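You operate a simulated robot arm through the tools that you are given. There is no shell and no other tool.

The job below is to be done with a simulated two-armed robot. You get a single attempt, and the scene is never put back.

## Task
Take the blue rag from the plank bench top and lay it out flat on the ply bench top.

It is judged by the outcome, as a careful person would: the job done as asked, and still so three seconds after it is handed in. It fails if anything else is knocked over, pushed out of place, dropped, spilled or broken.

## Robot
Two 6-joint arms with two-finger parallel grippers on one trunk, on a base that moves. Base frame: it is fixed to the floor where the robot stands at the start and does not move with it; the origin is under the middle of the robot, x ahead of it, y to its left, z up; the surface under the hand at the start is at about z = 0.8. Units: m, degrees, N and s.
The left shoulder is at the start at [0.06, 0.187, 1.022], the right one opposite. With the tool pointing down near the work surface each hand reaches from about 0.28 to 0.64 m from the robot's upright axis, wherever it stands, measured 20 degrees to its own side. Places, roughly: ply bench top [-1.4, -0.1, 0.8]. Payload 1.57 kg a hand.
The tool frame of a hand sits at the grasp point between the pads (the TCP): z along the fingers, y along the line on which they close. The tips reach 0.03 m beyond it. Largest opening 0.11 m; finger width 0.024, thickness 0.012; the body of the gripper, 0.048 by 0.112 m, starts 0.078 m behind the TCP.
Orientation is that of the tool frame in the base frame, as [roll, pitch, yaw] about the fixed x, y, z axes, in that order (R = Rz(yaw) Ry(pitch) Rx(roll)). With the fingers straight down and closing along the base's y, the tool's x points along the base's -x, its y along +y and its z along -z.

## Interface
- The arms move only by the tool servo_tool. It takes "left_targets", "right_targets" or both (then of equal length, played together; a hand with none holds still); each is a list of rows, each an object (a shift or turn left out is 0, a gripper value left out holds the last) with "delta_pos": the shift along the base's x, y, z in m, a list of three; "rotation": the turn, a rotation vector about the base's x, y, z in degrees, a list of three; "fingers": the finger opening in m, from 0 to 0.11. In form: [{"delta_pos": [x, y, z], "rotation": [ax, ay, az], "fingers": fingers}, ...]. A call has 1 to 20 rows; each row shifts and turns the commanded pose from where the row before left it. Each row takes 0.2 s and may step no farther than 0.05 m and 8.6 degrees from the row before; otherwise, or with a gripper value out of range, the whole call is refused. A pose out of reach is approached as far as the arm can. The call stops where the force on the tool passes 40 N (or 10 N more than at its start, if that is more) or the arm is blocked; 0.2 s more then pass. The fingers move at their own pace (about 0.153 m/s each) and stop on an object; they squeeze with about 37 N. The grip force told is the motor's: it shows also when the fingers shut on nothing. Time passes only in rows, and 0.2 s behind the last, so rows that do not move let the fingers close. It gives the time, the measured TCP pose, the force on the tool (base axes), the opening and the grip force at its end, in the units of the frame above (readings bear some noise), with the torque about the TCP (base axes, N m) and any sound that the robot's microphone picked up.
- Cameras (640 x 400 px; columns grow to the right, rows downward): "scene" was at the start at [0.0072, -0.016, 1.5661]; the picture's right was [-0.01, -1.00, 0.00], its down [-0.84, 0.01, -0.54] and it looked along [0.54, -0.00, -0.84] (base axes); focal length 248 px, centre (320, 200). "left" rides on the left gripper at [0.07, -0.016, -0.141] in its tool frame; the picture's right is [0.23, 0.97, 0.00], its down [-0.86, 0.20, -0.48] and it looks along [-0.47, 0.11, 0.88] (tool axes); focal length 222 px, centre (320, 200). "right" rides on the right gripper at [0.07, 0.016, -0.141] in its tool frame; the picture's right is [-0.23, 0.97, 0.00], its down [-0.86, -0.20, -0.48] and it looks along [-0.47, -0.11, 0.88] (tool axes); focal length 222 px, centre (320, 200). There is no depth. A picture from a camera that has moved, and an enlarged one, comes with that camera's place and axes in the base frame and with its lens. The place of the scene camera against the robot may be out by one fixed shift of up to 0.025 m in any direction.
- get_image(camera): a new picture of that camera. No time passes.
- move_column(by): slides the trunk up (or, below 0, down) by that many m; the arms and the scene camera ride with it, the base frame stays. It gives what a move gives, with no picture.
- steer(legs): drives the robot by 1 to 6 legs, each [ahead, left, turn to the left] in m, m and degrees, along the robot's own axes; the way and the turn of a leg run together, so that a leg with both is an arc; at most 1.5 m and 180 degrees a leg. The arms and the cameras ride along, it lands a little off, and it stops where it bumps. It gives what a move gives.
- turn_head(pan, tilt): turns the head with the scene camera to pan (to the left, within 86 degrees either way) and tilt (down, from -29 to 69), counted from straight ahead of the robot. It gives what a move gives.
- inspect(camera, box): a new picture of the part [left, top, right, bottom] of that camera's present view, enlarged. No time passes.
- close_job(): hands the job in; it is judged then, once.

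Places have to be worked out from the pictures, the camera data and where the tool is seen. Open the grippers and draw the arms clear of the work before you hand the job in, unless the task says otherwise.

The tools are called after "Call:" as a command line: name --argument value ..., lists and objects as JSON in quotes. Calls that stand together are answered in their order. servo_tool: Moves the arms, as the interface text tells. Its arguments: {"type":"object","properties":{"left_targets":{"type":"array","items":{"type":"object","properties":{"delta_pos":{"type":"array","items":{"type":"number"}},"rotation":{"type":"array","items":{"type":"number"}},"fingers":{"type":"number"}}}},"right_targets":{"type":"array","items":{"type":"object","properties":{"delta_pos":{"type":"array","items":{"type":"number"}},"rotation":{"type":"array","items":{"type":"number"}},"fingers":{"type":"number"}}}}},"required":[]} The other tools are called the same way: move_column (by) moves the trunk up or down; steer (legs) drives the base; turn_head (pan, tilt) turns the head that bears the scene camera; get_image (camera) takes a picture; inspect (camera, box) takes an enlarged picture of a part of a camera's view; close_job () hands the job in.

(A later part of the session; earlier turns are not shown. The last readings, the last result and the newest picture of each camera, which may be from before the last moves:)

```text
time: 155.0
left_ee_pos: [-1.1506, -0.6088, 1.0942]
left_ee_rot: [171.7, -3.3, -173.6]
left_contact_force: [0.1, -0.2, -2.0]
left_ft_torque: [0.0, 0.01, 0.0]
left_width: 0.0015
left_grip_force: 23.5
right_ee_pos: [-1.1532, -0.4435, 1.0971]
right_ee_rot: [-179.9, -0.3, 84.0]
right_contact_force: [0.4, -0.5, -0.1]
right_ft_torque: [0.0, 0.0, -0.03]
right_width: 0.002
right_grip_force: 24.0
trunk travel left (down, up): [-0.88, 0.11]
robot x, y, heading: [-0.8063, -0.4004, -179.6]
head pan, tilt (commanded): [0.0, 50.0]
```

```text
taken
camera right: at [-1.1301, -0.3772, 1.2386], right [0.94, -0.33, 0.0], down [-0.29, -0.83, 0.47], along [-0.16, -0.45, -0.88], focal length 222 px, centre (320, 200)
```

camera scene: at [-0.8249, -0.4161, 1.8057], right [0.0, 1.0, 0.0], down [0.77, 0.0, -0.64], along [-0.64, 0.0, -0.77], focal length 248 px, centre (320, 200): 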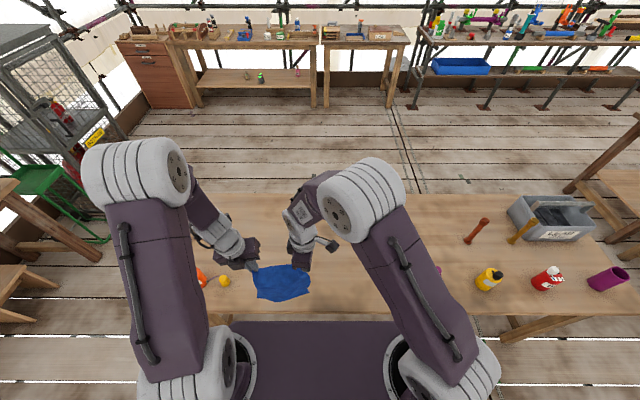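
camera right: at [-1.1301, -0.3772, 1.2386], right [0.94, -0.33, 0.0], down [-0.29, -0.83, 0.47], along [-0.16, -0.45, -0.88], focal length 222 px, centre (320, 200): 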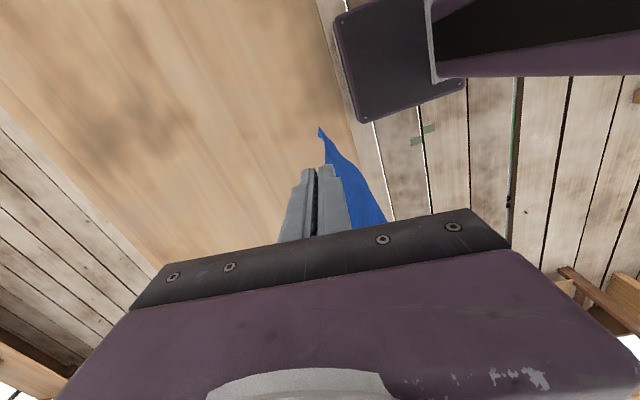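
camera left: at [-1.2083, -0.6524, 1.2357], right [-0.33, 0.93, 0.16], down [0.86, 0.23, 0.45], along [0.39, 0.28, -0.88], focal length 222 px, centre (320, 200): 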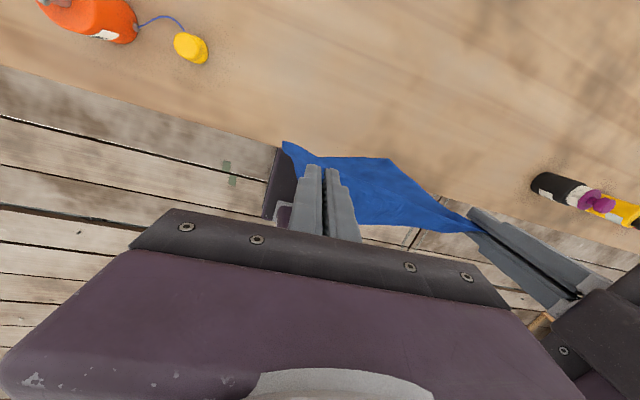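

The lower corners hang just inside the bench's front edge (edge at x≈-1.098). Now I'll lower while carrying the held edge forward, keeping a little slack so the lower edge stays put near me.

Call:
servo_tool --left_targets '[{"delta_pos": [-0.015, 0, 0]}, {"delta_pos": [-0.01, 0, -0.01]}, {"delta_pos": [-0.007, 0, -0.012]}, {"delta_pos": [-0.01, 0, -0.012]}, {"delta_pos": [-0.014, 0, -0.012]}, {"delta_pos": [-0.016, 0, -0.012]}, {"delta_pos": [-0.016, 0, -0.014]}, {}, {}]' --right_targets '[{"delta_pos": [-0.013, 0, 0]}, {"delta_pos": [-0.01, 0, -0.012]}, {"delta_pos": [-0.007, 0, -0.013]}, {"delta_pos": [-0.01, 0, -0.012]}, {"delta_pos": [-0.014, 0, -0.012]}, {"delta_pos": [-0.016, 0, -0.012]}, {"delta_pos": [-0.016, 0, -0.014]}, {}, {}]'

Call:
inspect --camera "scene" --box '[220, 220, 360, 330]'

Call:
inspect --camera "left" --box '[240, 110, 480, 260]'

Call:
inspect --camera "right" --box '[260, 80, 460, 240]'

```text
time: 157.0
left_ee_pos: [-1.241, -0.6081, 1.0233]
left_ee_rot: [171.6, -3.3, -173.6]
left_contact_force: [-1.0, 0.7, 0.4]
left_ft_torque: [0.01, 0.01, -0.06]
left_width: 0.0018
left_grip_force: 23.7
right_ee_pos: [-1.2382, -0.4448, 1.0215]
right_ee_rot: [-179.9, -0.3, 83.9]
right_contact_force: [-0.2, -0.1, 0.0]
right_ft_torque: [-0.02, 0.03, 0.0]
right_width: 0.002
right_grip_force: 23.7
trunk travel left (down, up): [-0.88, 0.11]
robot x, y, heading: [-0.8024, -0.4017, -179.5]
head pan, tilt (commanded): [0.0, 50.0]
```

```text
3.64 times, centred on (290, 275) of scene
camera zoom: at [-0.8248, -0.4159, 1.8057], right [0.0, 1.0, 0.0], down [0.77, 0.0, -0.64], along [-0.64, 0.0, -0.77], focal length 900 px, centre (429, -73)
```

zoom: 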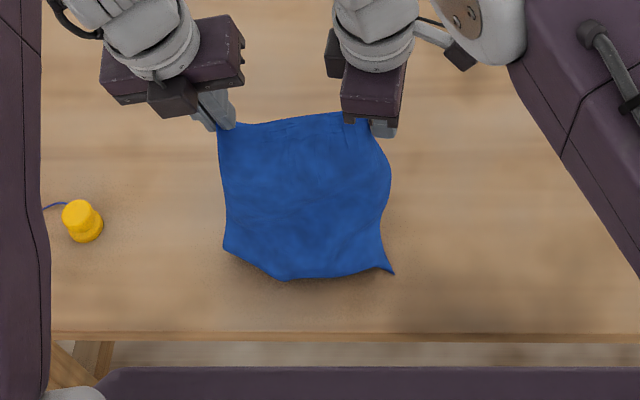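

```text
2.67 times, centred on (360, 185) of left
camera zoom: at [-1.2982, -0.6509, 1.1647], right [-0.33, 0.93, 0.16], down [0.86, 0.23, 0.45], along [0.39, 0.28, -0.88], focal length 592 px, centre (213, 240)
```

zoom: 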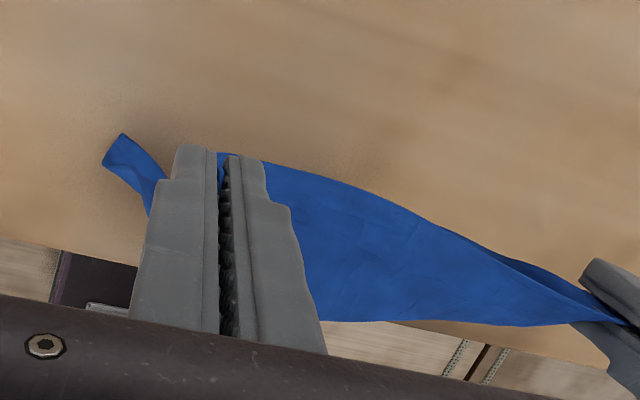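

```text
2.50 times, centred on (360, 160) of right
camera zoom: at [-1.2158, -0.3785, 1.1613], right [0.94, -0.33, 0.0], down [-0.29, -0.83, 0.47], along [-0.16, -0.45, -0.88], focal length 555 px, centre (220, 300)
```

zoom: 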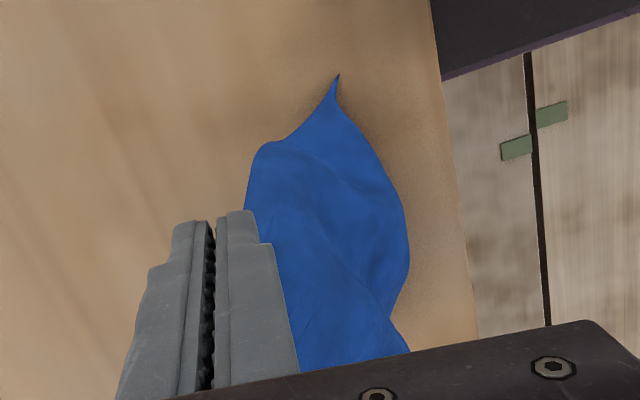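

Laying in this direction works — the sheet now slopes cleanly from the hands down to the lower edge near me. But the arms can't reach far enough forward to finish from here, so I'll lift it, ease the left wrist back 20°, shift the hands 7 cm right and a little back, lower the trunk for better reach, and redo this same motion.

Call:
servo_tool --left_targets '[{"delta_pos": [0, 0, 0.02]}, {"delta_pos": [0.003, 0.005, 0.02]}, {"delta_pos": [0.005, 0.008, 0.02], "rotation": [0, 0, -5]}, {"delta_pos": [0.005, 0.01, 0.02], "rotation": [0, 0, -5]}, {"delta_pos": [0.008, 0.012, 0.02], "rotation": [0, 0, -5]}, {"delta_pos": [0.01, 0.012, 0.02], "rotation": [0, 0, -5]}, {"delta_pos": [0.01, 0.012, 0.02]}, {"delta_pos": [0.01, 0.011, 0.02]}, {"delta_pos": [0.01, 0, 0.01]}, {}, {}]' --right_targets '[{"delta_pos": [0, 0, 0.02]}, {"delta_pos": [0.003, 0.005, 0.02]}, {"delta_pos": [0.005, 0.008, 0.02]}, {"delta_pos": [0.005, 0.01, 0.02]}, {"delta_pos": [0.008, 0.012, 0.02]}, {"delta_pos": [0.01, 0.012, 0.02]}, {"delta_pos": [0.01, 0.012, 0.02]}, {"delta_pos": [0.01, 0.011, 0.02]}, {"delta_pos": [0.01, 0, 0.01]}, {}, {}]'

Call:
move_column --by -0.1

Call:
get_image --camera "scene"

Call:
get_image --camera "left"

Call:
get_image --camera "right"

```text
time: 159.4
left_ee_pos: [-1.1793, -0.5377, 1.1934]
left_ee_rot: [171.6, -3.4, 166.4]
left_contact_force: [-0.1, 0.8, 0.4]
left_ft_torque: [0.01, 0.01, 0.04]
left_width: 0.0019
left_grip_force: 23.3
right_ee_pos: [-1.1811, -0.3746, 1.1912]
right_ee_rot: [-179.9, -0.2, 83.9]
right_contact_force: [-0.4, -0.2, -0.8]
right_ft_torque: [0.02, 0.01, 0.02]
right_width: 0.0018
right_grip_force: 23.8
trunk travel left (down, up): [-0.88, 0.11]
robot x, y, heading: [-0.8072, -0.3998, -179.9]
head pan, tilt (commanded): [0.0, 50.0]
```

```text
time: 160.8
left_ee_pos: [-1.1796, -0.5387, 1.093]
left_ee_rot: [171.5, -3.4, 166.4]
left_contact_force: [-0.7, -0.6, 0.0]
left_ft_torque: [0.06, -0.05, 0.03]
left_width: 0.0018
left_grip_force: 23.5
right_ee_pos: [-1.1802, -0.3738, 1.0921]
right_ee_rot: [-179.9, -0.4, 84.0]
right_contact_force: [-0.1, -0.2, 0.8]
right_ft_torque: [-0.01, -0.01, 0.02]
right_width: 0.0019
right_grip_force: 23.9
trunk travel left (down, up): [-0.78, 0.21]
robot x, y, heading: [-0.8022, -0.4013, -179.9]
head pan, tilt (commanded): [0.0, 50.0]
```

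```text
taken
camera scene: at [-0.8253, -0.4159, 1.7057], right [0.0, 1.0, 0.0], down [0.77, 0.0, -0.64], along [-0.64, 0.0, -0.77], focal length 248 px, centre (320, 200)
```

scene: 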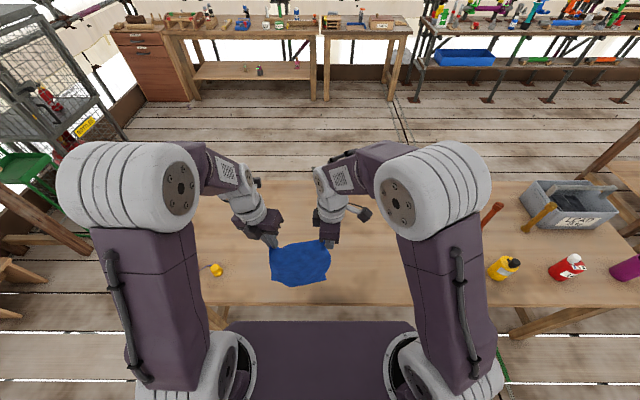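

```text
taken
camera left: at [-1.2481, -0.5602, 1.234], right [0.01, 0.99, 0.16], down [0.89, -0.08, 0.45], along [0.46, 0.13, -0.88], focal length 222 px, centre (320, 200)
```

left: 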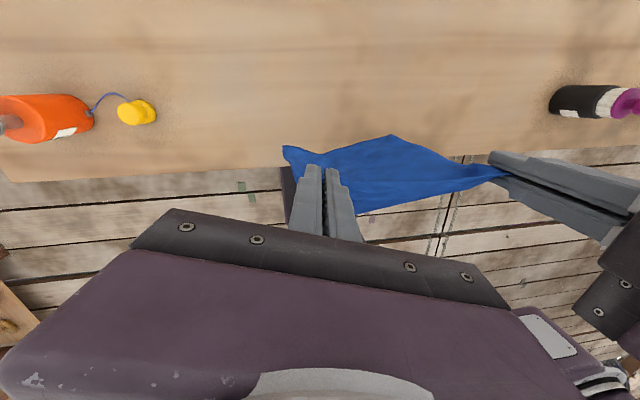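

```text
taken
camera right: at [-1.1575, -0.3072, 1.233], right [0.94, -0.33, 0.0], down [-0.29, -0.83, 0.47], along [-0.16, -0.45, -0.88], focal length 222 px, centre (320, 200)
```

right: 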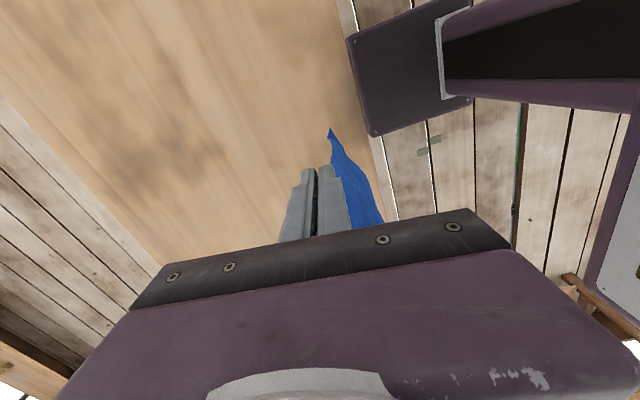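

Good starting pose: the lower edge hangs at x≈-1.15 to -1.17, just above the bench. I'll now lower and carry the held edge forward in one smooth motion down to about 10 cm height.

Call:
servo_tool --left_targets '[{"delta_pos": [-0.005, 0, -0.012]}, {"delta_pos": [-0.006, 0, -0.012]}, {"delta_pos": [-0.008, 0, -0.012]}, {"delta_pos": [-0.012, 0, -0.012]}, {"delta_pos": [-0.014, 0, -0.012]}, {"delta_pos": [-0.016, 0, -0.013]}, {"delta_pos": [-0.016, 0, -0.015]}, {"delta_pos": [-0.016, 0, -0.016]}, {"delta_pos": [-0.016, 0, -0.017]}, {"delta_pos": [-0.016, 0, -0.018]}, {}, {}]' --right_targets '[{"delta_pos": [-0.005, 0, -0.012]}, {"delta_pos": [-0.006, 0, -0.012]}, {"delta_pos": [-0.008, 0, -0.012]}, {"delta_pos": [-0.012, 0, -0.012]}, {"delta_pos": [-0.014, 0, -0.012]}, {"delta_pos": [-0.016, 0, -0.013]}, {"delta_pos": [-0.016, 0, -0.015]}, {"delta_pos": [-0.016, 0, -0.016]}, {"delta_pos": [-0.016, 0, -0.017]}, {"delta_pos": [-0.016, 0, -0.018]}, {}, {}]'

Call:
inspect --camera "scene" --box '[240, 210, 380, 320]'

Call:
inspect --camera "left" --box '[240, 110, 520, 280]'

Call:
inspect --camera "right" --box '[260, 60, 500, 240]'

```text
time: 163.4
left_ee_pos: [-1.3053, -0.5393, 0.9541]
left_ee_rot: [171.5, -3.3, 166.5]
left_contact_force: [0.2, -1.0, 0.6]
left_ft_torque: [0.0, 0.01, 0.03]
left_width: 0.002
left_grip_force: 23.4
right_ee_pos: [-1.307, -0.3745, 0.9524]
right_ee_rot: [-180.0, -0.4, 83.9]
right_contact_force: [0.2, -0.2, 0.1]
right_ft_torque: [0.0, -0.01, 0.0]
right_width: 0.0017
right_grip_force: 23.5
trunk travel left (down, up): [-0.78, 0.21]
robot x, y, heading: [-0.806, -0.399, -179.6]
head pan, tilt (commanded): [0.0, 50.0]
```

```text
3.64 times, centred on (310, 265) of scene
camera zoom: at [-0.8254, -0.416, 1.7057], right [0.0, 1.0, 0.0], down [0.77, 0.0, -0.64], along [-0.64, 0.0, -0.77], focal length 900 px, centre (356, -36)
```

zoom: 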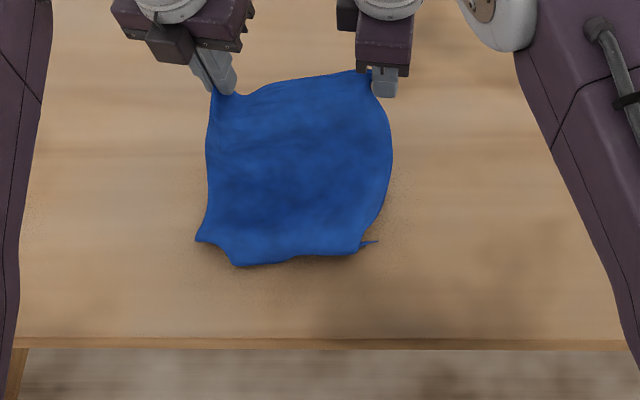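

```text
2.29 times, centred on (380, 195) of left
camera zoom: at [-1.3747, -0.5607, 1.0958], right [0.01, 0.99, 0.16], down [0.89, -0.08, 0.45], along [0.46, 0.13, -0.88], focal length 508 px, centre (183, 211)
```

zoom: 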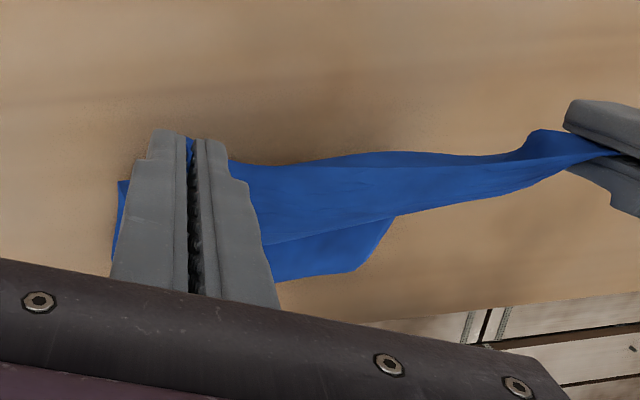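

```text
2.22 times, centred on (380, 150) of right
camera zoom: at [-1.2831, -0.307, 1.0933], right [0.94, -0.33, 0.0], down [-0.29, -0.83, 0.47], along [-0.16, -0.45, -0.88], focal length 494 px, centre (187, 311)
```

zoom: 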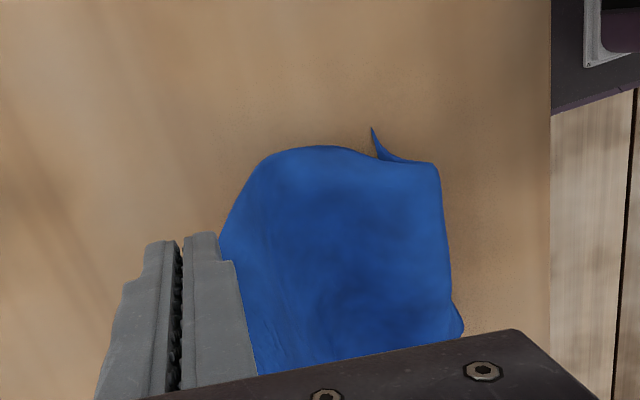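

The lower edge got tucked under by about 3 cm because the sheet had no forward motion at touchdown. I'll lift and bring it back, and repeat with the hands already moving forward when the lower edge meets the bench, so it trails toward me.

Call:
servo_tool --left_targets '[{"delta_pos": [0, 0, 0.02]}, {"delta_pos": [0, 0, 0.02]}, {"delta_pos": [0, 0, 0.02]}, {"delta_pos": [0, 0, 0.02]}, {"delta_pos": [0.005, 0, 0.02]}, {"delta_pos": [0.015, 0, 0.02]}, {"delta_pos": [0.015, 0, 0.02]}, {"delta_pos": [0.018, 0, 0]}, {"delta_pos": [0.018, 0, 0]}, {"delta_pos": [0.018, 0, 0]}, {"delta_pos": [0.018, 0, 0]}, {"delta_pos": [0.018, 0, 0]}, {"delta_pos": [0.018, 0, 0]}, {"delta_pos": [0.018, 0, 0]}, {"delta_pos": [0.018, 0, 0]}, {}, {}, {}]' --right_targets '[{"delta_pos": [0, 0, 0.02]}, {"delta_pos": [0, 0, 0.02]}, {"delta_pos": [0, 0, 0.02]}, {"delta_pos": [0, 0, 0.02]}, {"delta_pos": [0.005, 0, 0.02]}, {"delta_pos": [0.015, 0, 0.02]}, {"delta_pos": [0.015, 0, 0.02]}, {"delta_pos": [0.018, 0, 0]}, {"delta_pos": [0.018, 0, 0]}, {"delta_pos": [0.018, 0, 0]}, {"delta_pos": [0.018, 0, 0]}, {"delta_pos": [0.018, 0, 0]}, {"delta_pos": [0.018, 0, 0]}, {"delta_pos": [0.018, 0, 0]}, {"delta_pos": [0.018, 0, 0]}, {}, {}, {}]'

Call:
inspect --camera "scene" --box '[240, 220, 380, 330]'

Call:
get_image --camera "right"

```text
time: 167.2
left_ee_pos: [-1.1265, -0.5391, 1.0923]
left_ee_rot: [171.7, -3.4, 166.4]
left_contact_force: [-0.1, 1.1, 0.0]
left_ft_torque: [0.06, 0.03, 0.05]
left_width: 0.0018
left_grip_force: 24.0
right_ee_pos: [-1.1259, -0.3734, 1.0951]
right_ee_rot: [-180.0, -0.3, 84.0]
right_contact_force: [1.5, -1.5, -0.1]
right_ft_torque: [-0.01, -0.01, 0.04]
right_width: 0.0019
right_grip_force: 24.0
trunk travel left (down, up): [-0.78, 0.21]
robot x, y, heading: [-0.8047, -0.3978, -179.7]
head pan, tilt (commanded): [0.0, 50.0]
```

```text
3.64 times, centred on (310, 275) of scene
camera zoom: at [-0.8247, -0.416, 1.7057], right [0.0, 1.0, 0.0], down [0.77, 0.0, -0.64], along [-0.64, 0.0, -0.77], focal length 900 px, centre (356, -73)
```

zoom: 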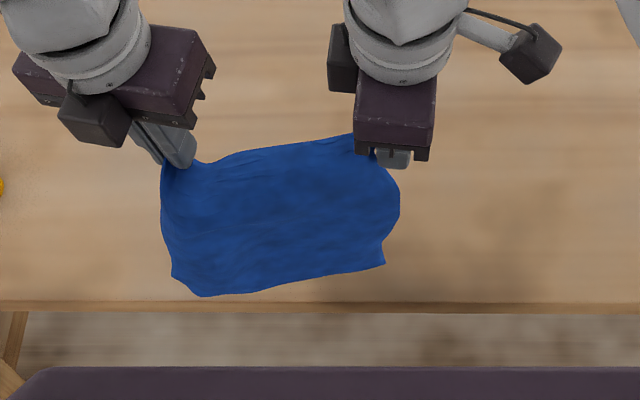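

```text
taken
camera right: at [-1.1031, -0.307, 1.2356], right [0.94, -0.33, 0.0], down [-0.29, -0.83, 0.47], along [-0.16, -0.45, -0.88], focal length 222 px, centre (320, 200)
```

right: 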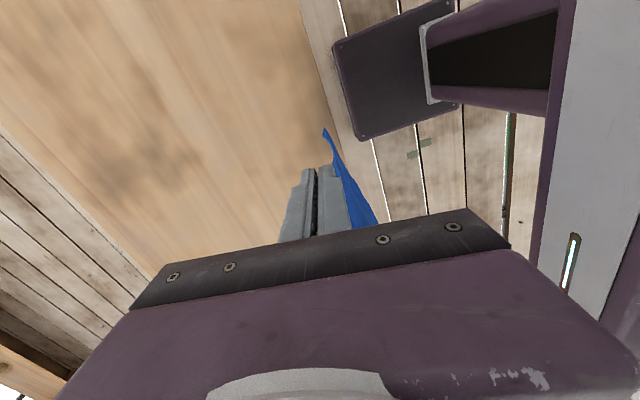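

The sheet is hanging freely at x≈-1.126. Now I'll do the laying motion again with more forward speed through touchdown.

Call:
servo_tool --left_targets '[{"delta_pos": [-0.012, 0, 0]}, {"delta_pos": [-0.018, 0, -0.004]}, {"delta_pos": [-0.02, 0, -0.01]}, {"delta_pos": [-0.02, 0, -0.014]}, {"delta_pos": [-0.018, 0, -0.014]}, {"delta_pos": [-0.018, 0, -0.014]}, {"delta_pos": [-0.018, 0, -0.014]}, {"delta_pos": [-0.018, 0, -0.015]}, {"delta_pos": [-0.016, 0, -0.016]}, {"delta_pos": [-0.016, 0, -0.018]}, {"delta_pos": [-0.014, 0, -0.018]}, {}]' --right_targets '[{"delta_pos": [-0.012, 0, 0]}, {"delta_pos": [-0.018, 0, -0.004]}, {"delta_pos": [-0.02, 0, -0.01]}, {"delta_pos": [-0.02, 0, -0.014]}, {"delta_pos": [-0.018, 0, -0.014]}, {"delta_pos": [-0.018, 0, -0.014]}, {"delta_pos": [-0.018, 0, -0.014]}, {"delta_pos": [-0.018, 0, -0.015]}, {"delta_pos": [-0.016, 0, -0.016]}, {"delta_pos": [-0.016, 0, -0.018]}, {"delta_pos": [-0.014, 0, -0.018]}, {}]'

Call:
inspect --camera "scene" --box '[240, 210, 380, 320]'

Call:
inspect --camera "left" --box '[240, 110, 520, 280]'

Call:
inspect --camera "right" --box '[260, 60, 500, 240]'

```text
time: 169.8
left_ee_pos: [-1.3137, -0.539, 0.9568]
left_ee_rot: [171.7, -3.4, 166.5]
left_contact_force: [0.2, 0.0, 0.0]
left_ft_torque: [0.03, 0.02, 0.04]
left_width: 0.0018
left_grip_force: 23.9
right_ee_pos: [-1.3136, -0.3724, 0.9561]
right_ee_rot: [-179.7, -0.3, 83.9]
right_contact_force: [0.7, -0.2, -0.8]
right_ft_torque: [0.01, 0.03, 0.03]
right_width: 0.002
right_grip_force: 23.0
trunk travel left (down, up): [-0.78, 0.21]
robot x, y, heading: [-0.8087, -0.3974, -179.9]
head pan, tilt (commanded): [0.0, 50.0]
```

```text
3.64 times, centred on (310, 265) of scene
camera zoom: at [-0.8244, -0.4158, 1.7057], right [0.0, 1.0, 0.0], down [0.77, 0.0, -0.64], along [-0.64, 0.0, -0.77], focal length 900 px, centre (356, -36)
```

zoom: 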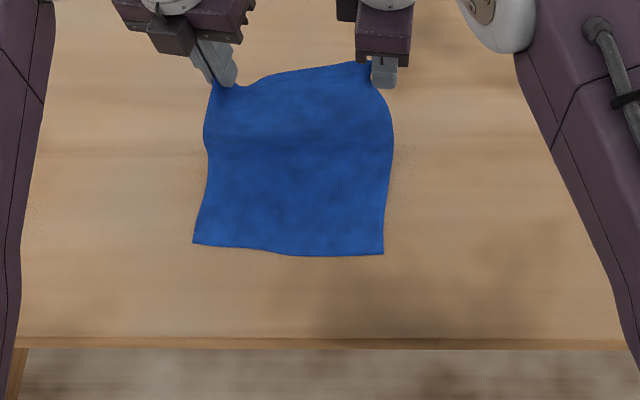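

```text
2.29 times, centred on (380, 195) of left
camera zoom: at [-1.3823, -0.5604, 1.0975], right [0.01, 0.99, 0.16], down [0.89, -0.08, 0.45], along [0.46, 0.13, -0.88], focal length 508 px, centre (183, 211)
```

zoom: 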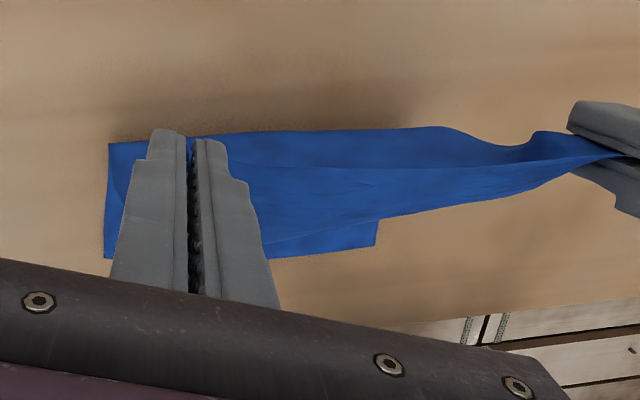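

```text
2.22 times, centred on (380, 150) of right
camera zoom: at [-1.2906, -0.3071, 1.097], right [0.94, -0.33, 0.0], down [-0.29, -0.83, 0.47], along [-0.16, -0.45, -0.88], focal length 494 px, centre (187, 311)
```

zoom: 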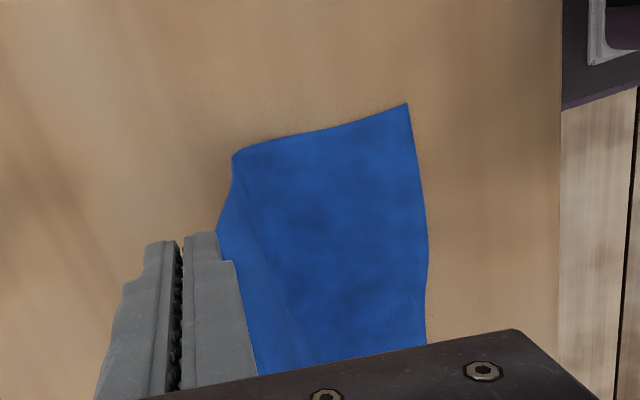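

That worked very well: the near half now lies flat with both corners A and D sharp, at x≈-1.188. I'll continue forward and down in small steps and watch whether the arms reach far enough.

Call:
servo_tool --left_targets '[{"delta_pos": [-0.014, 0, -0.018]}, {"delta_pos": [-0.014, 0, -0.018]}, {"delta_pos": [-0.013, 0, -0.018]}, {"delta_pos": [-0.012, 0, -0.017]}, {"delta_pos": [-0.011, 0, -0.014]}, {}]' --right_targets '[{"delta_pos": [-0.014, 0, -0.018]}, {"delta_pos": [-0.014, 0, -0.018]}, {"delta_pos": [-0.013, 0, -0.018]}, {"delta_pos": [-0.012, 0, -0.017]}, {"delta_pos": [-0.011, 0, -0.014]}, {}]'

Call:
inspect --camera "scene" --box '[240, 190, 380, 300]'

Call:
inspect --camera "right" --box '[260, 60, 540, 240]'

```text
time: 171.2
left_ee_pos: [-1.3764, -0.5366, 0.8716]
left_ee_rot: [171.6, -3.3, 166.4]
left_contact_force: [0.8, 1.2, 0.1]
left_ft_torque: [0.0, -0.03, 0.01]
left_width: 0.0018
left_grip_force: 23.7
right_ee_pos: [-1.3682, -0.3673, 0.8759]
right_ee_rot: [-179.8, -0.2, 84.0]
right_contact_force: [0.5, 0.5, -0.7]
right_ft_torque: [0.02, -0.01, -0.01]
right_width: 0.0019
right_grip_force: 23.5
right hand out of reach, approached as far as the arm can: row 5
trunk travel left (down, up): [-0.78, 0.21]
robot x, y, heading: [-0.8047, -0.3996, -179.7]
head pan, tilt (commanded): [0.0, 50.0]
```

```text
3.64 times, centred on (310, 245) of scene
camera zoom: at [-0.8252, -0.416, 1.7057], right [0.0, 1.0, 0.0], down [0.77, 0.0, -0.64], along [-0.64, 0.0, -0.77], focal length 900 px, centre (356, 36)
```

zoom: 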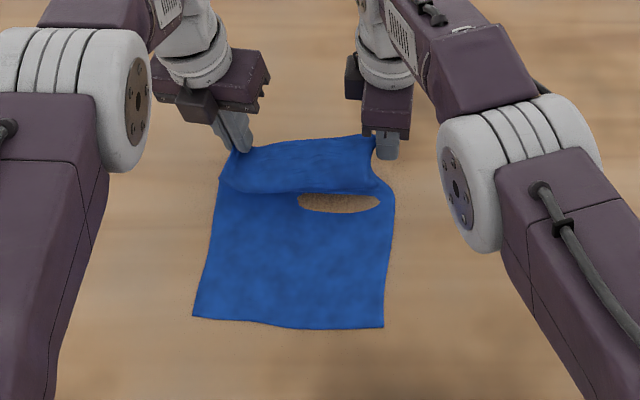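

```text
2.22 times, centred on (400, 150) of right
camera zoom: at [-1.344, -0.3014, 1.016], right [0.94, -0.33, 0.0], down [-0.29, -0.83, 0.47], along [-0.16, -0.45, -0.88], focal length 494 px, centre (142, 311)
```

zoom: 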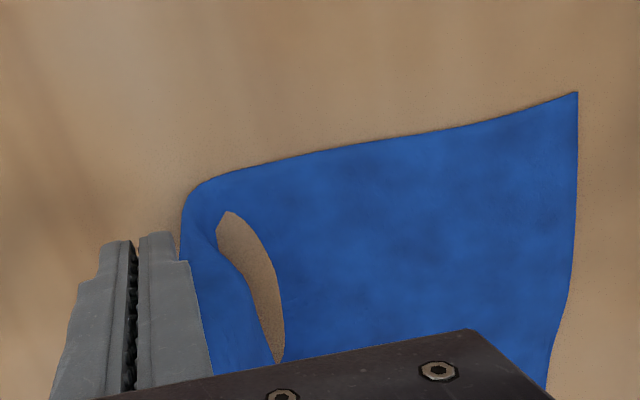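

Most of the rag is flat now; only the last few centimetres near the hands still bulge because the right arm has reached its limit. The robot's base front is only at about 0.18 m ahead of its axis, with the bench edge at 0.29 m and no legs there, so I can safely creep the base forward 4 cm to draw the slack out.

Call:
steer --legs '[[0.04, 0, 0]]'

Call:
inspect --camera "scene" --box '[240, 190, 380, 300]'

Call:
inspect --camera "right" --box '[260, 60, 540, 240]'

Call:
get_image --camera "left"

```text
time: 172.0
left_ee_pos: [-1.4133, -0.5366, 0.8734]
left_ee_rot: [171.6, -3.5, 166.4]
left_contact_force: [0.4, 1.1, 0.1]
left_ft_torque: [0.01, 0.04, 0.06]
left_width: 0.0022
left_grip_force: 24.1
right_ee_pos: [-1.4034, -0.3679, 0.8792]
right_ee_rot: [-179.5, -0.4, 83.8]
right_contact_force: [0.9, 0.0, -0.1]
right_ft_torque: [0.03, 0.05, 0.01]
right_width: 0.0019
right_grip_force: 23.7
trunk travel left (down, up): [-0.78, 0.21]
robot x, y, heading: [-0.8455, -0.4007, -179.7]
head pan, tilt (commanded): [0.0, 50.0]
```

```text
3.64 times, centred on (310, 245) of scene
camera zoom: at [-0.8578, -0.416, 1.7058], right [0.0, 1.0, 0.0], down [0.76, 0.0, -0.65], along [-0.65, 0.0, -0.76], focal length 900 px, centre (356, 36)
```

zoom: 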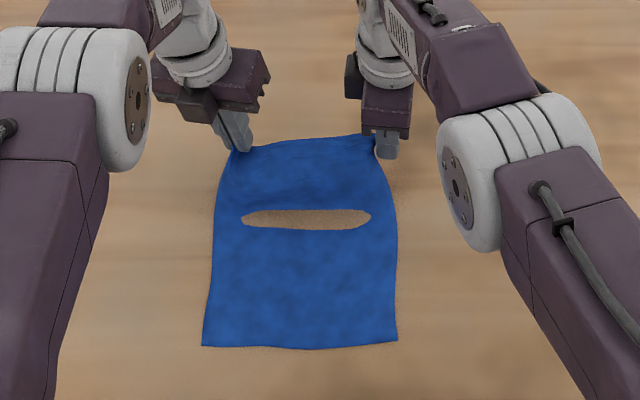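

```text
2.22 times, centred on (400, 150) of right
camera zoom: at [-1.3794, -0.3016, 1.0187], right [0.94, -0.33, -0.01], down [-0.29, -0.83, 0.48], along [-0.16, -0.45, -0.88], focal length 494 px, centre (142, 311)
```

zoom: 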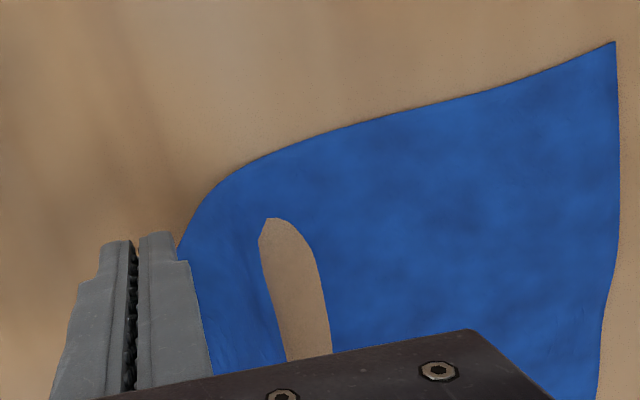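

```text
taken
camera left: at [-1.4809, -0.5574, 1.0151], right [0.01, 0.99, 0.16], down [0.89, -0.08, 0.45], along [0.46, 0.13, -0.88], focal length 222 px, centre (320, 200)
```

left: 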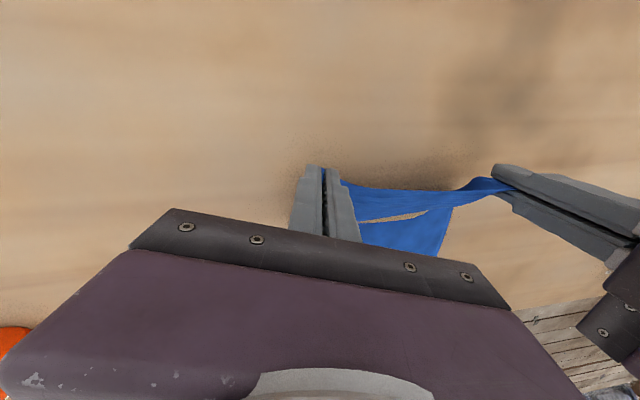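

Almost there: the sheet is flat except a shallow strip that has dipped into the surface where it was slack. I'll raise the hands about 4 cm to pull that strip up and out, then lower again with the slack drawn forward.

Call:
servo_tool --left_targets '[{"delta_pos": [0, 0, 0.015]}, {"delta_pos": [0, 0, 0.015]}, {"delta_pos": [0, 0, 0.015]}, {}, {}]' --right_targets '[{"delta_pos": [0, 0, 0.013]}, {"delta_pos": [0, 0, 0.013]}, {"delta_pos": [0, 0, 0.013]}, {}, {}]'

Call:
inspect --camera "scene" --box '[240, 190, 380, 300]'

Call:
inspect --camera "right" --box '[260, 60, 540, 240]'

```text
time: 173.2
left_ee_pos: [-1.4159, -0.5355, 0.9162]
left_ee_rot: [171.6, -3.3, 166.4]
left_contact_force: [0.8, -0.5, 0.3]
left_ft_torque: [0.03, -0.01, 0.06]
left_width: 0.0018
left_grip_force: 23.5
right_ee_pos: [-1.4078, -0.3678, 0.9143]
right_ee_rot: [-179.8, -0.4, 84.0]
right_contact_force: [-0.5, 0.7, -0.6]
right_ft_torque: [0.05, -0.02, -0.04]
right_width: 0.0019
right_grip_force: 23.3
trunk travel left (down, up): [-0.78, 0.21]
robot x, y, heading: [-0.8462, -0.4008, -179.7]
head pan, tilt (commanded): [0.0, 50.0]
```

```text
3.64 times, centred on (310, 245) of scene
camera zoom: at [-0.8647, -0.4161, 1.7057], right [0.0, 1.0, 0.0], down [0.77, 0.0, -0.64], along [-0.64, 0.0, -0.77], focal length 900 px, centre (356, 36)
```

zoom: 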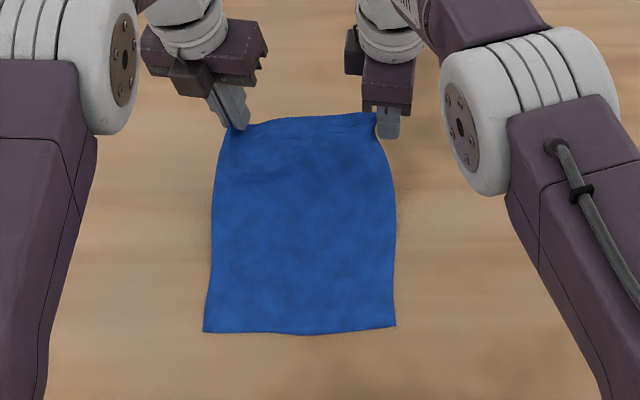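

```text
2.22 times, centred on (400, 150) of right
camera zoom: at [-1.3848, -0.3013, 1.0545], right [0.94, -0.33, 0.0], down [-0.29, -0.83, 0.47], along [-0.16, -0.45, -0.88], focal length 494 px, centre (142, 311)
```

zoom: 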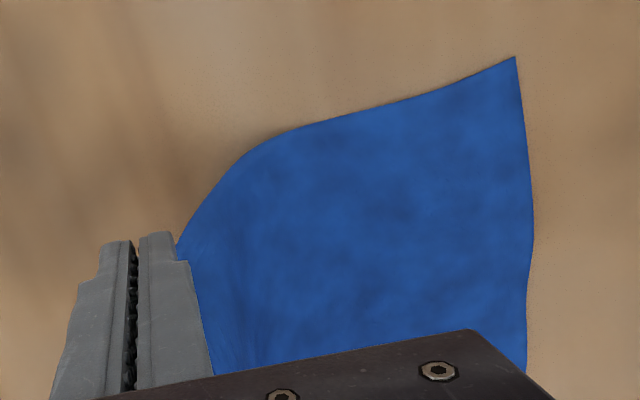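

The strip came out and the sheet is smooth now, with about 3 cm of slack left. I'll creep the base another 2.5 cm forward to take most of it up before lowering the held edge.

Call:
steer --legs '[[0.025, 0, 0]]'

Call:
servo_tool --left_targets '[{"delta_pos": [0, 0, -0.01]}, {"delta_pos": [0, 0, -0.01]}, {"delta_pos": [0, 0, -0.01]}, {}]' --right_targets '[{"delta_pos": [0, 0, -0.01]}, {"delta_pos": [0, 0, -0.01]}, {"delta_pos": [0, 0, -0.008]}, {}]'

Call:
inspect --camera "scene" --box '[240, 190, 380, 300]'

Call:
inspect --camera "right" --box '[260, 60, 540, 240]'

```text
time: 174.1
left_ee_pos: [-1.4372, -0.5362, 0.9176]
left_ee_rot: [171.6, -3.6, 166.4]
left_contact_force: [1.3, -0.4, 0.1]
left_ft_torque: [0.04, 0.05, 0.05]
left_width: 0.0021
left_grip_force: 23.6
right_ee_pos: [-1.4299, -0.3686, 0.9161]
right_ee_rot: [-179.7, -0.3, 84.1]
right_contact_force: [1.0, -0.5, -0.6]
right_ft_torque: [-0.03, 0.05, 0.01]
right_width: 0.002
right_grip_force: 23.0
trunk travel left (down, up): [-0.78, 0.21]
robot x, y, heading: [-0.8698, -0.4014, -179.7]
head pan, tilt (commanded): [0.0, 50.0]
```

```text
time: 175.1
left_ee_pos: [-1.4407, -0.536, 0.8841]
left_ee_rot: [171.6, -3.3, 166.4]
left_contact_force: [0.7, -0.5, -0.3]
left_ft_torque: [0.0, 0.01, 0.04]
left_width: 0.002
left_grip_force: 24.0
right_ee_pos: [-1.4316, -0.3695, 0.8854]
right_ee_rot: [-179.9, -0.3, 84.1]
right_contact_force: [0.1, -0.2, 0.5]
right_ft_torque: [0.02, -0.02, -0.01]
right_width: 0.0017
right_grip_force: 23.2
trunk travel left (down, up): [-0.78, 0.21]
robot x, y, heading: [-0.8685, -0.4, -179.7]
head pan, tilt (commanded): [0.0, 50.0]
```

```text
3.64 times, centred on (310, 245) of scene
camera zoom: at [-0.8888, -0.4162, 1.7057], right [0.0, 1.0, 0.0], down [0.77, 0.0, -0.64], along [-0.64, 0.0, -0.77], focal length 900 px, centre (356, 36)
```

zoom: 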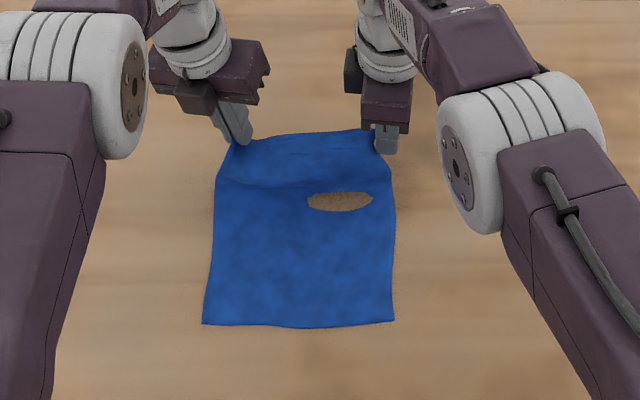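

```text
2.22 times, centred on (400, 150) of right
camera zoom: at [-1.4087, -0.3024, 1.0253], right [0.94, -0.33, 0.0], down [-0.29, -0.83, 0.47], along [-0.16, -0.45, -0.88], focal length 494 px, centre (142, 311)
```

zoom: 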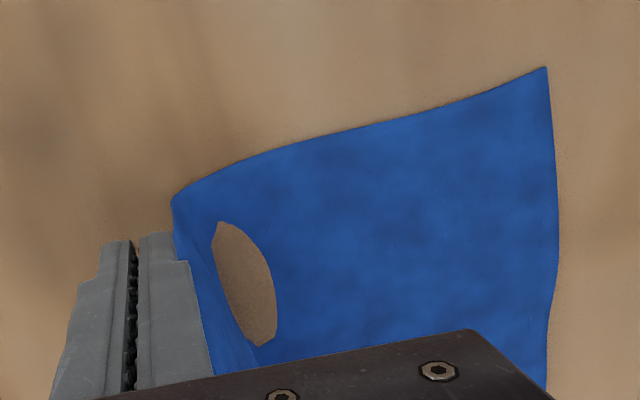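

The whole sheet slides along with the hands now, so further pulling won't help; what remains is just the upright bend near the fingers, which should unfold forward by itself when released. I'll raise again to pull the dipped spot out and look before letting go.

Call:
servo_tool --left_targets '[{"delta_pos": [0, 0, 0.012]}, {"delta_pos": [0, 0, 0.012]}, {"delta_pos": [0, 0, 0.01]}, {}, {}]' --right_targets '[{"delta_pos": [0, 0, 0.012]}, {"delta_pos": [0, 0, 0.012]}, {"delta_pos": [0, 0, 0.01]}, {}, {}]'

Call:
get_image --camera "scene"

Call:
inspect --camera "scene" --box '[240, 190, 380, 300]'

Call:
get_image --camera "left"

Call:
get_image --camera "right"

```text
time: 176.2
left_ee_pos: [-1.441, -0.5361, 0.9206]
left_ee_rot: [171.6, -3.2, 166.4]
left_contact_force: [-0.1, 0.3, -0.5]
left_ft_torque: [0.04, 0.0, 0.0]
left_width: 0.0017
left_grip_force: 23.8
right_ee_pos: [-1.4347, -0.3682, 0.9183]
right_ee_rot: [-179.9, -0.3, 84.0]
right_contact_force: [-0.4, -1.0, 0.2]
right_ft_torque: [0.0, -0.02, 0.03]
right_width: 0.0019
right_grip_force: 23.2
trunk travel left (down, up): [-0.78, 0.21]
robot x, y, heading: [-0.87, -0.4016, -180.1]
head pan, tilt (commanded): [0.0, 50.0]
```

```text
taken
camera scene: at [-0.8895, -0.4163, 1.7057], right [0.0, 1.0, 0.0], down [0.77, 0.0, -0.64], along [-0.64, 0.0, -0.77], focal length 248 px, centre (320, 200)
```

scene: 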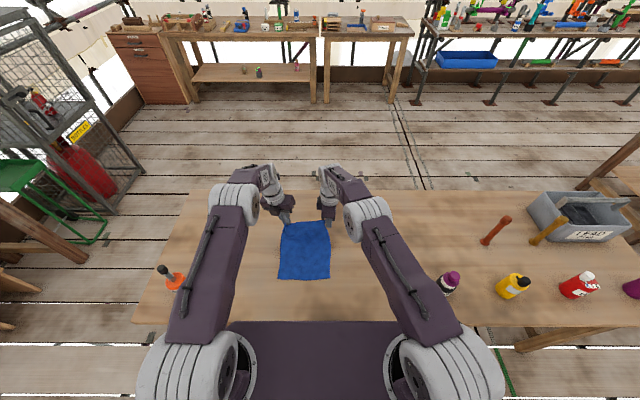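

```text
3.64 times, centred on (310, 245) of scene
camera zoom: at [-0.8895, -0.4163, 1.7057], right [0.0, 1.0, 0.0], down [0.77, 0.0, -0.64], along [-0.64, 0.0, -0.77], focal length 900 px, centre (356, 36)
```

zoom: 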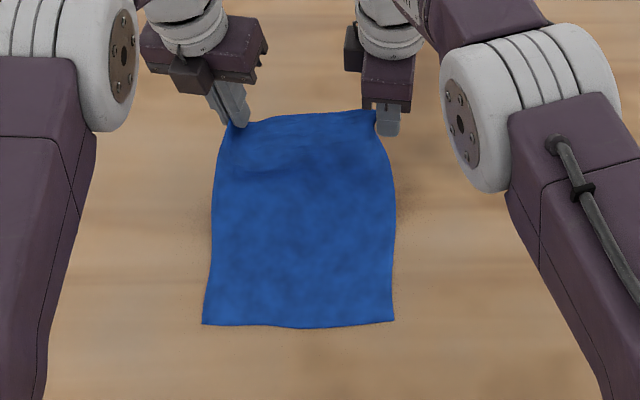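

```text
taken
camera left: at [-1.5093, -0.5564, 1.0616], right [0.01, 0.99, 0.16], down [0.89, -0.08, 0.45], along [0.46, 0.13, -0.88], focal length 222 px, centre (320, 200)
```

left: 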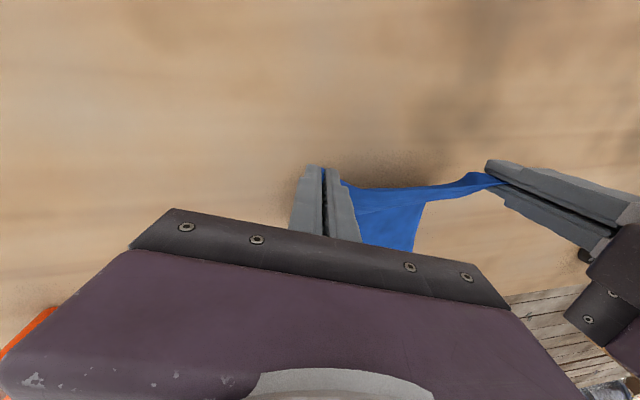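

```text
taken
camera right: at [-1.41, -0.3021, 1.0591], right [0.94, -0.33, 0.0], down [-0.29, -0.83, 0.47], along [-0.16, -0.45, -0.88], focal length 222 px, centre (320, 200)
```

right: 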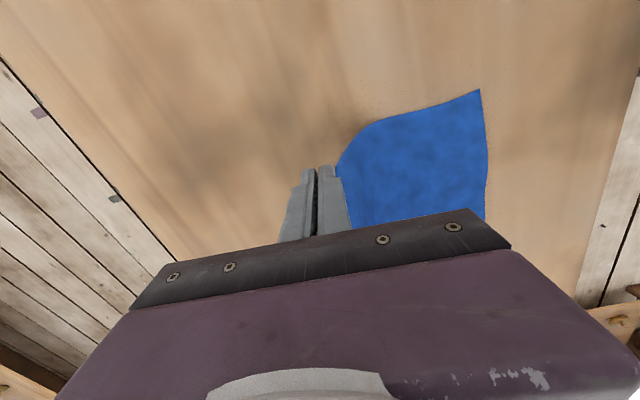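

The sheet is smooth with no dips, the far edge held 8–9 cm up. I'll open both grippers together so the upright part falls forward, wait, and look.

Call:
servo_tool --left_targets '[{"fingers": 0.03}, {"fingers": 0.07}, {"fingers": 0.07}, {}, {}]' --right_targets '[{"fingers": 0.03}, {"fingers": 0.1}, {"fingers": 0.1}, {}, {}]'

Call:
inspect --camera "scene" --box '[240, 190, 380, 300]'

Call:
get_image --camera "left"

Call:
get_image --camera "right"

```text
time: 177.4
left_ee_pos: [-1.4403, -0.5338, 0.9209]
left_ee_rot: [171.6, -3.2, 166.4]
left_contact_force: [0.5, 0.8, -0.2]
left_ft_torque: [-0.01, -0.02, -0.01]
left_width: 0.0701
left_grip_force: 0.0
right_ee_pos: [-1.4333, -0.3685, 0.9174]
right_ee_rot: [-179.9, -0.3, 84.0]
right_contact_force: [-0.3, -0.2, 0.0]
right_ft_torque: [0.01, -0.03, 0.0]
right_width: 0.1
right_grip_force: 0.1
trunk travel left (down, up): [-0.78, 0.21]
robot x, y, heading: [-0.8677, -0.4037, -179.7]
head pan, tilt (commanded): [0.0, 50.0]
```

```text
3.64 times, centred on (310, 245) of scene
camera zoom: at [-0.8895, -0.4163, 1.7057], right [0.0, 1.0, 0.0], down [0.77, 0.0, -0.64], along [-0.64, 0.0, -0.77], focal length 900 px, centre (356, 36)
```

zoom: 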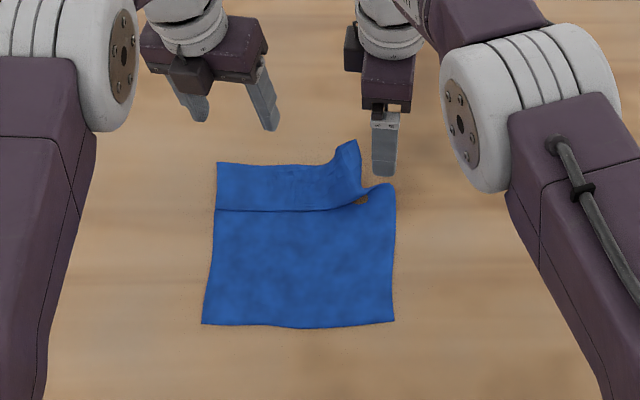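

```text
taken
camera left: at [-1.5093, -0.5564, 1.0615], right [0.01, 0.99, 0.16], down [0.89, -0.08, 0.45], along [0.46, 0.13, -0.88], focal length 222 px, centre (320, 200)
```

left: 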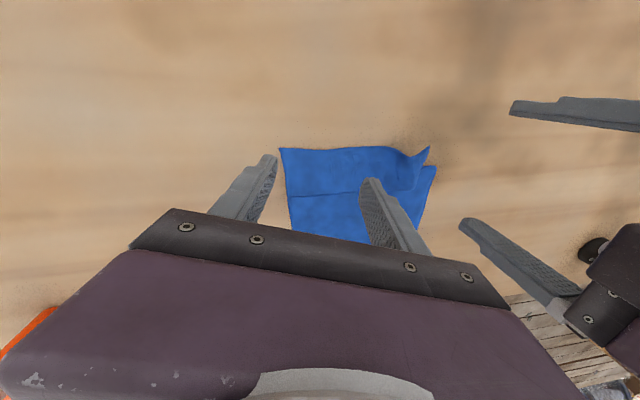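

```text
taken
camera right: at [-1.4101, -0.3021, 1.059], right [0.94, -0.33, 0.0], down [-0.29, -0.83, 0.47], along [-0.16, -0.45, -0.88], focal length 222 px, centre (320, 200)
```

right: 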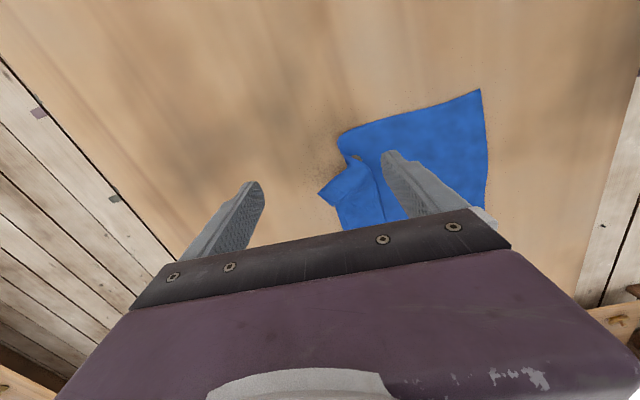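

The rag dropped with its far strip folded: I see an edge line across it and one raised corner at the far right. Let me look closely before touching anything.

Call:
inspect --camera "scene" --box '[280, 210, 350, 290]'

Call:
inspect --camera "left" --box '[260, 130, 450, 260]'

Call:
inspect --camera "right" --box '[290, 70, 510, 240]'

```text
5.00 times, centred on (315, 250) of scene
camera zoom: at [-0.8895, -0.4163, 1.7057], right [0.0, 1.0, 0.0], down [0.77, 0.0, -0.64], along [-0.64, 0.0, -0.77], focal length 1237 px, centre (345, -50)
```

zoom: 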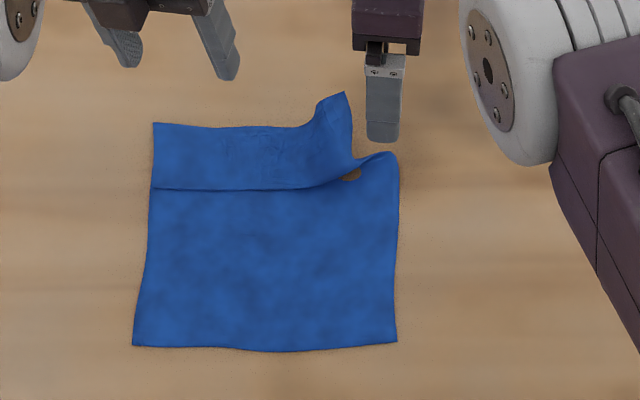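

```text
3.08 times, centred on (355, 195) of left
camera zoom: at [-1.5093, -0.5564, 1.0615], right [0.01, 0.99, 0.16], down [0.89, -0.08, 0.45], along [0.46, 0.13, -0.88], focal length 684 px, centre (212, 215)
```

zoom: 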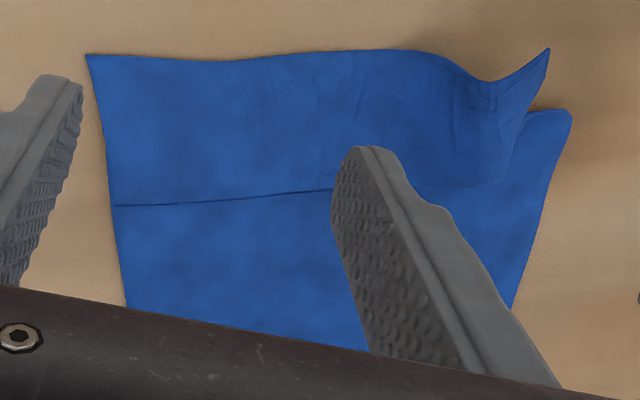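

```text
2.35 times, centred on (400, 155) of right
camera zoom: at [-1.4101, -0.3021, 1.059], right [0.94, -0.33, 0.0], down [-0.29, -0.83, 0.47], along [-0.16, -0.45, -0.88], focal length 523 px, centre (132, 306)
```

zoom: 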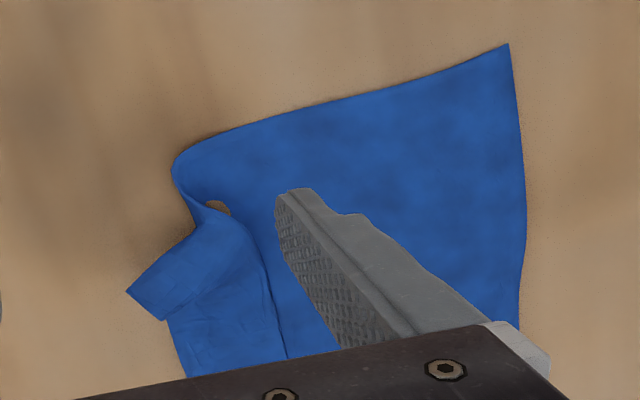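

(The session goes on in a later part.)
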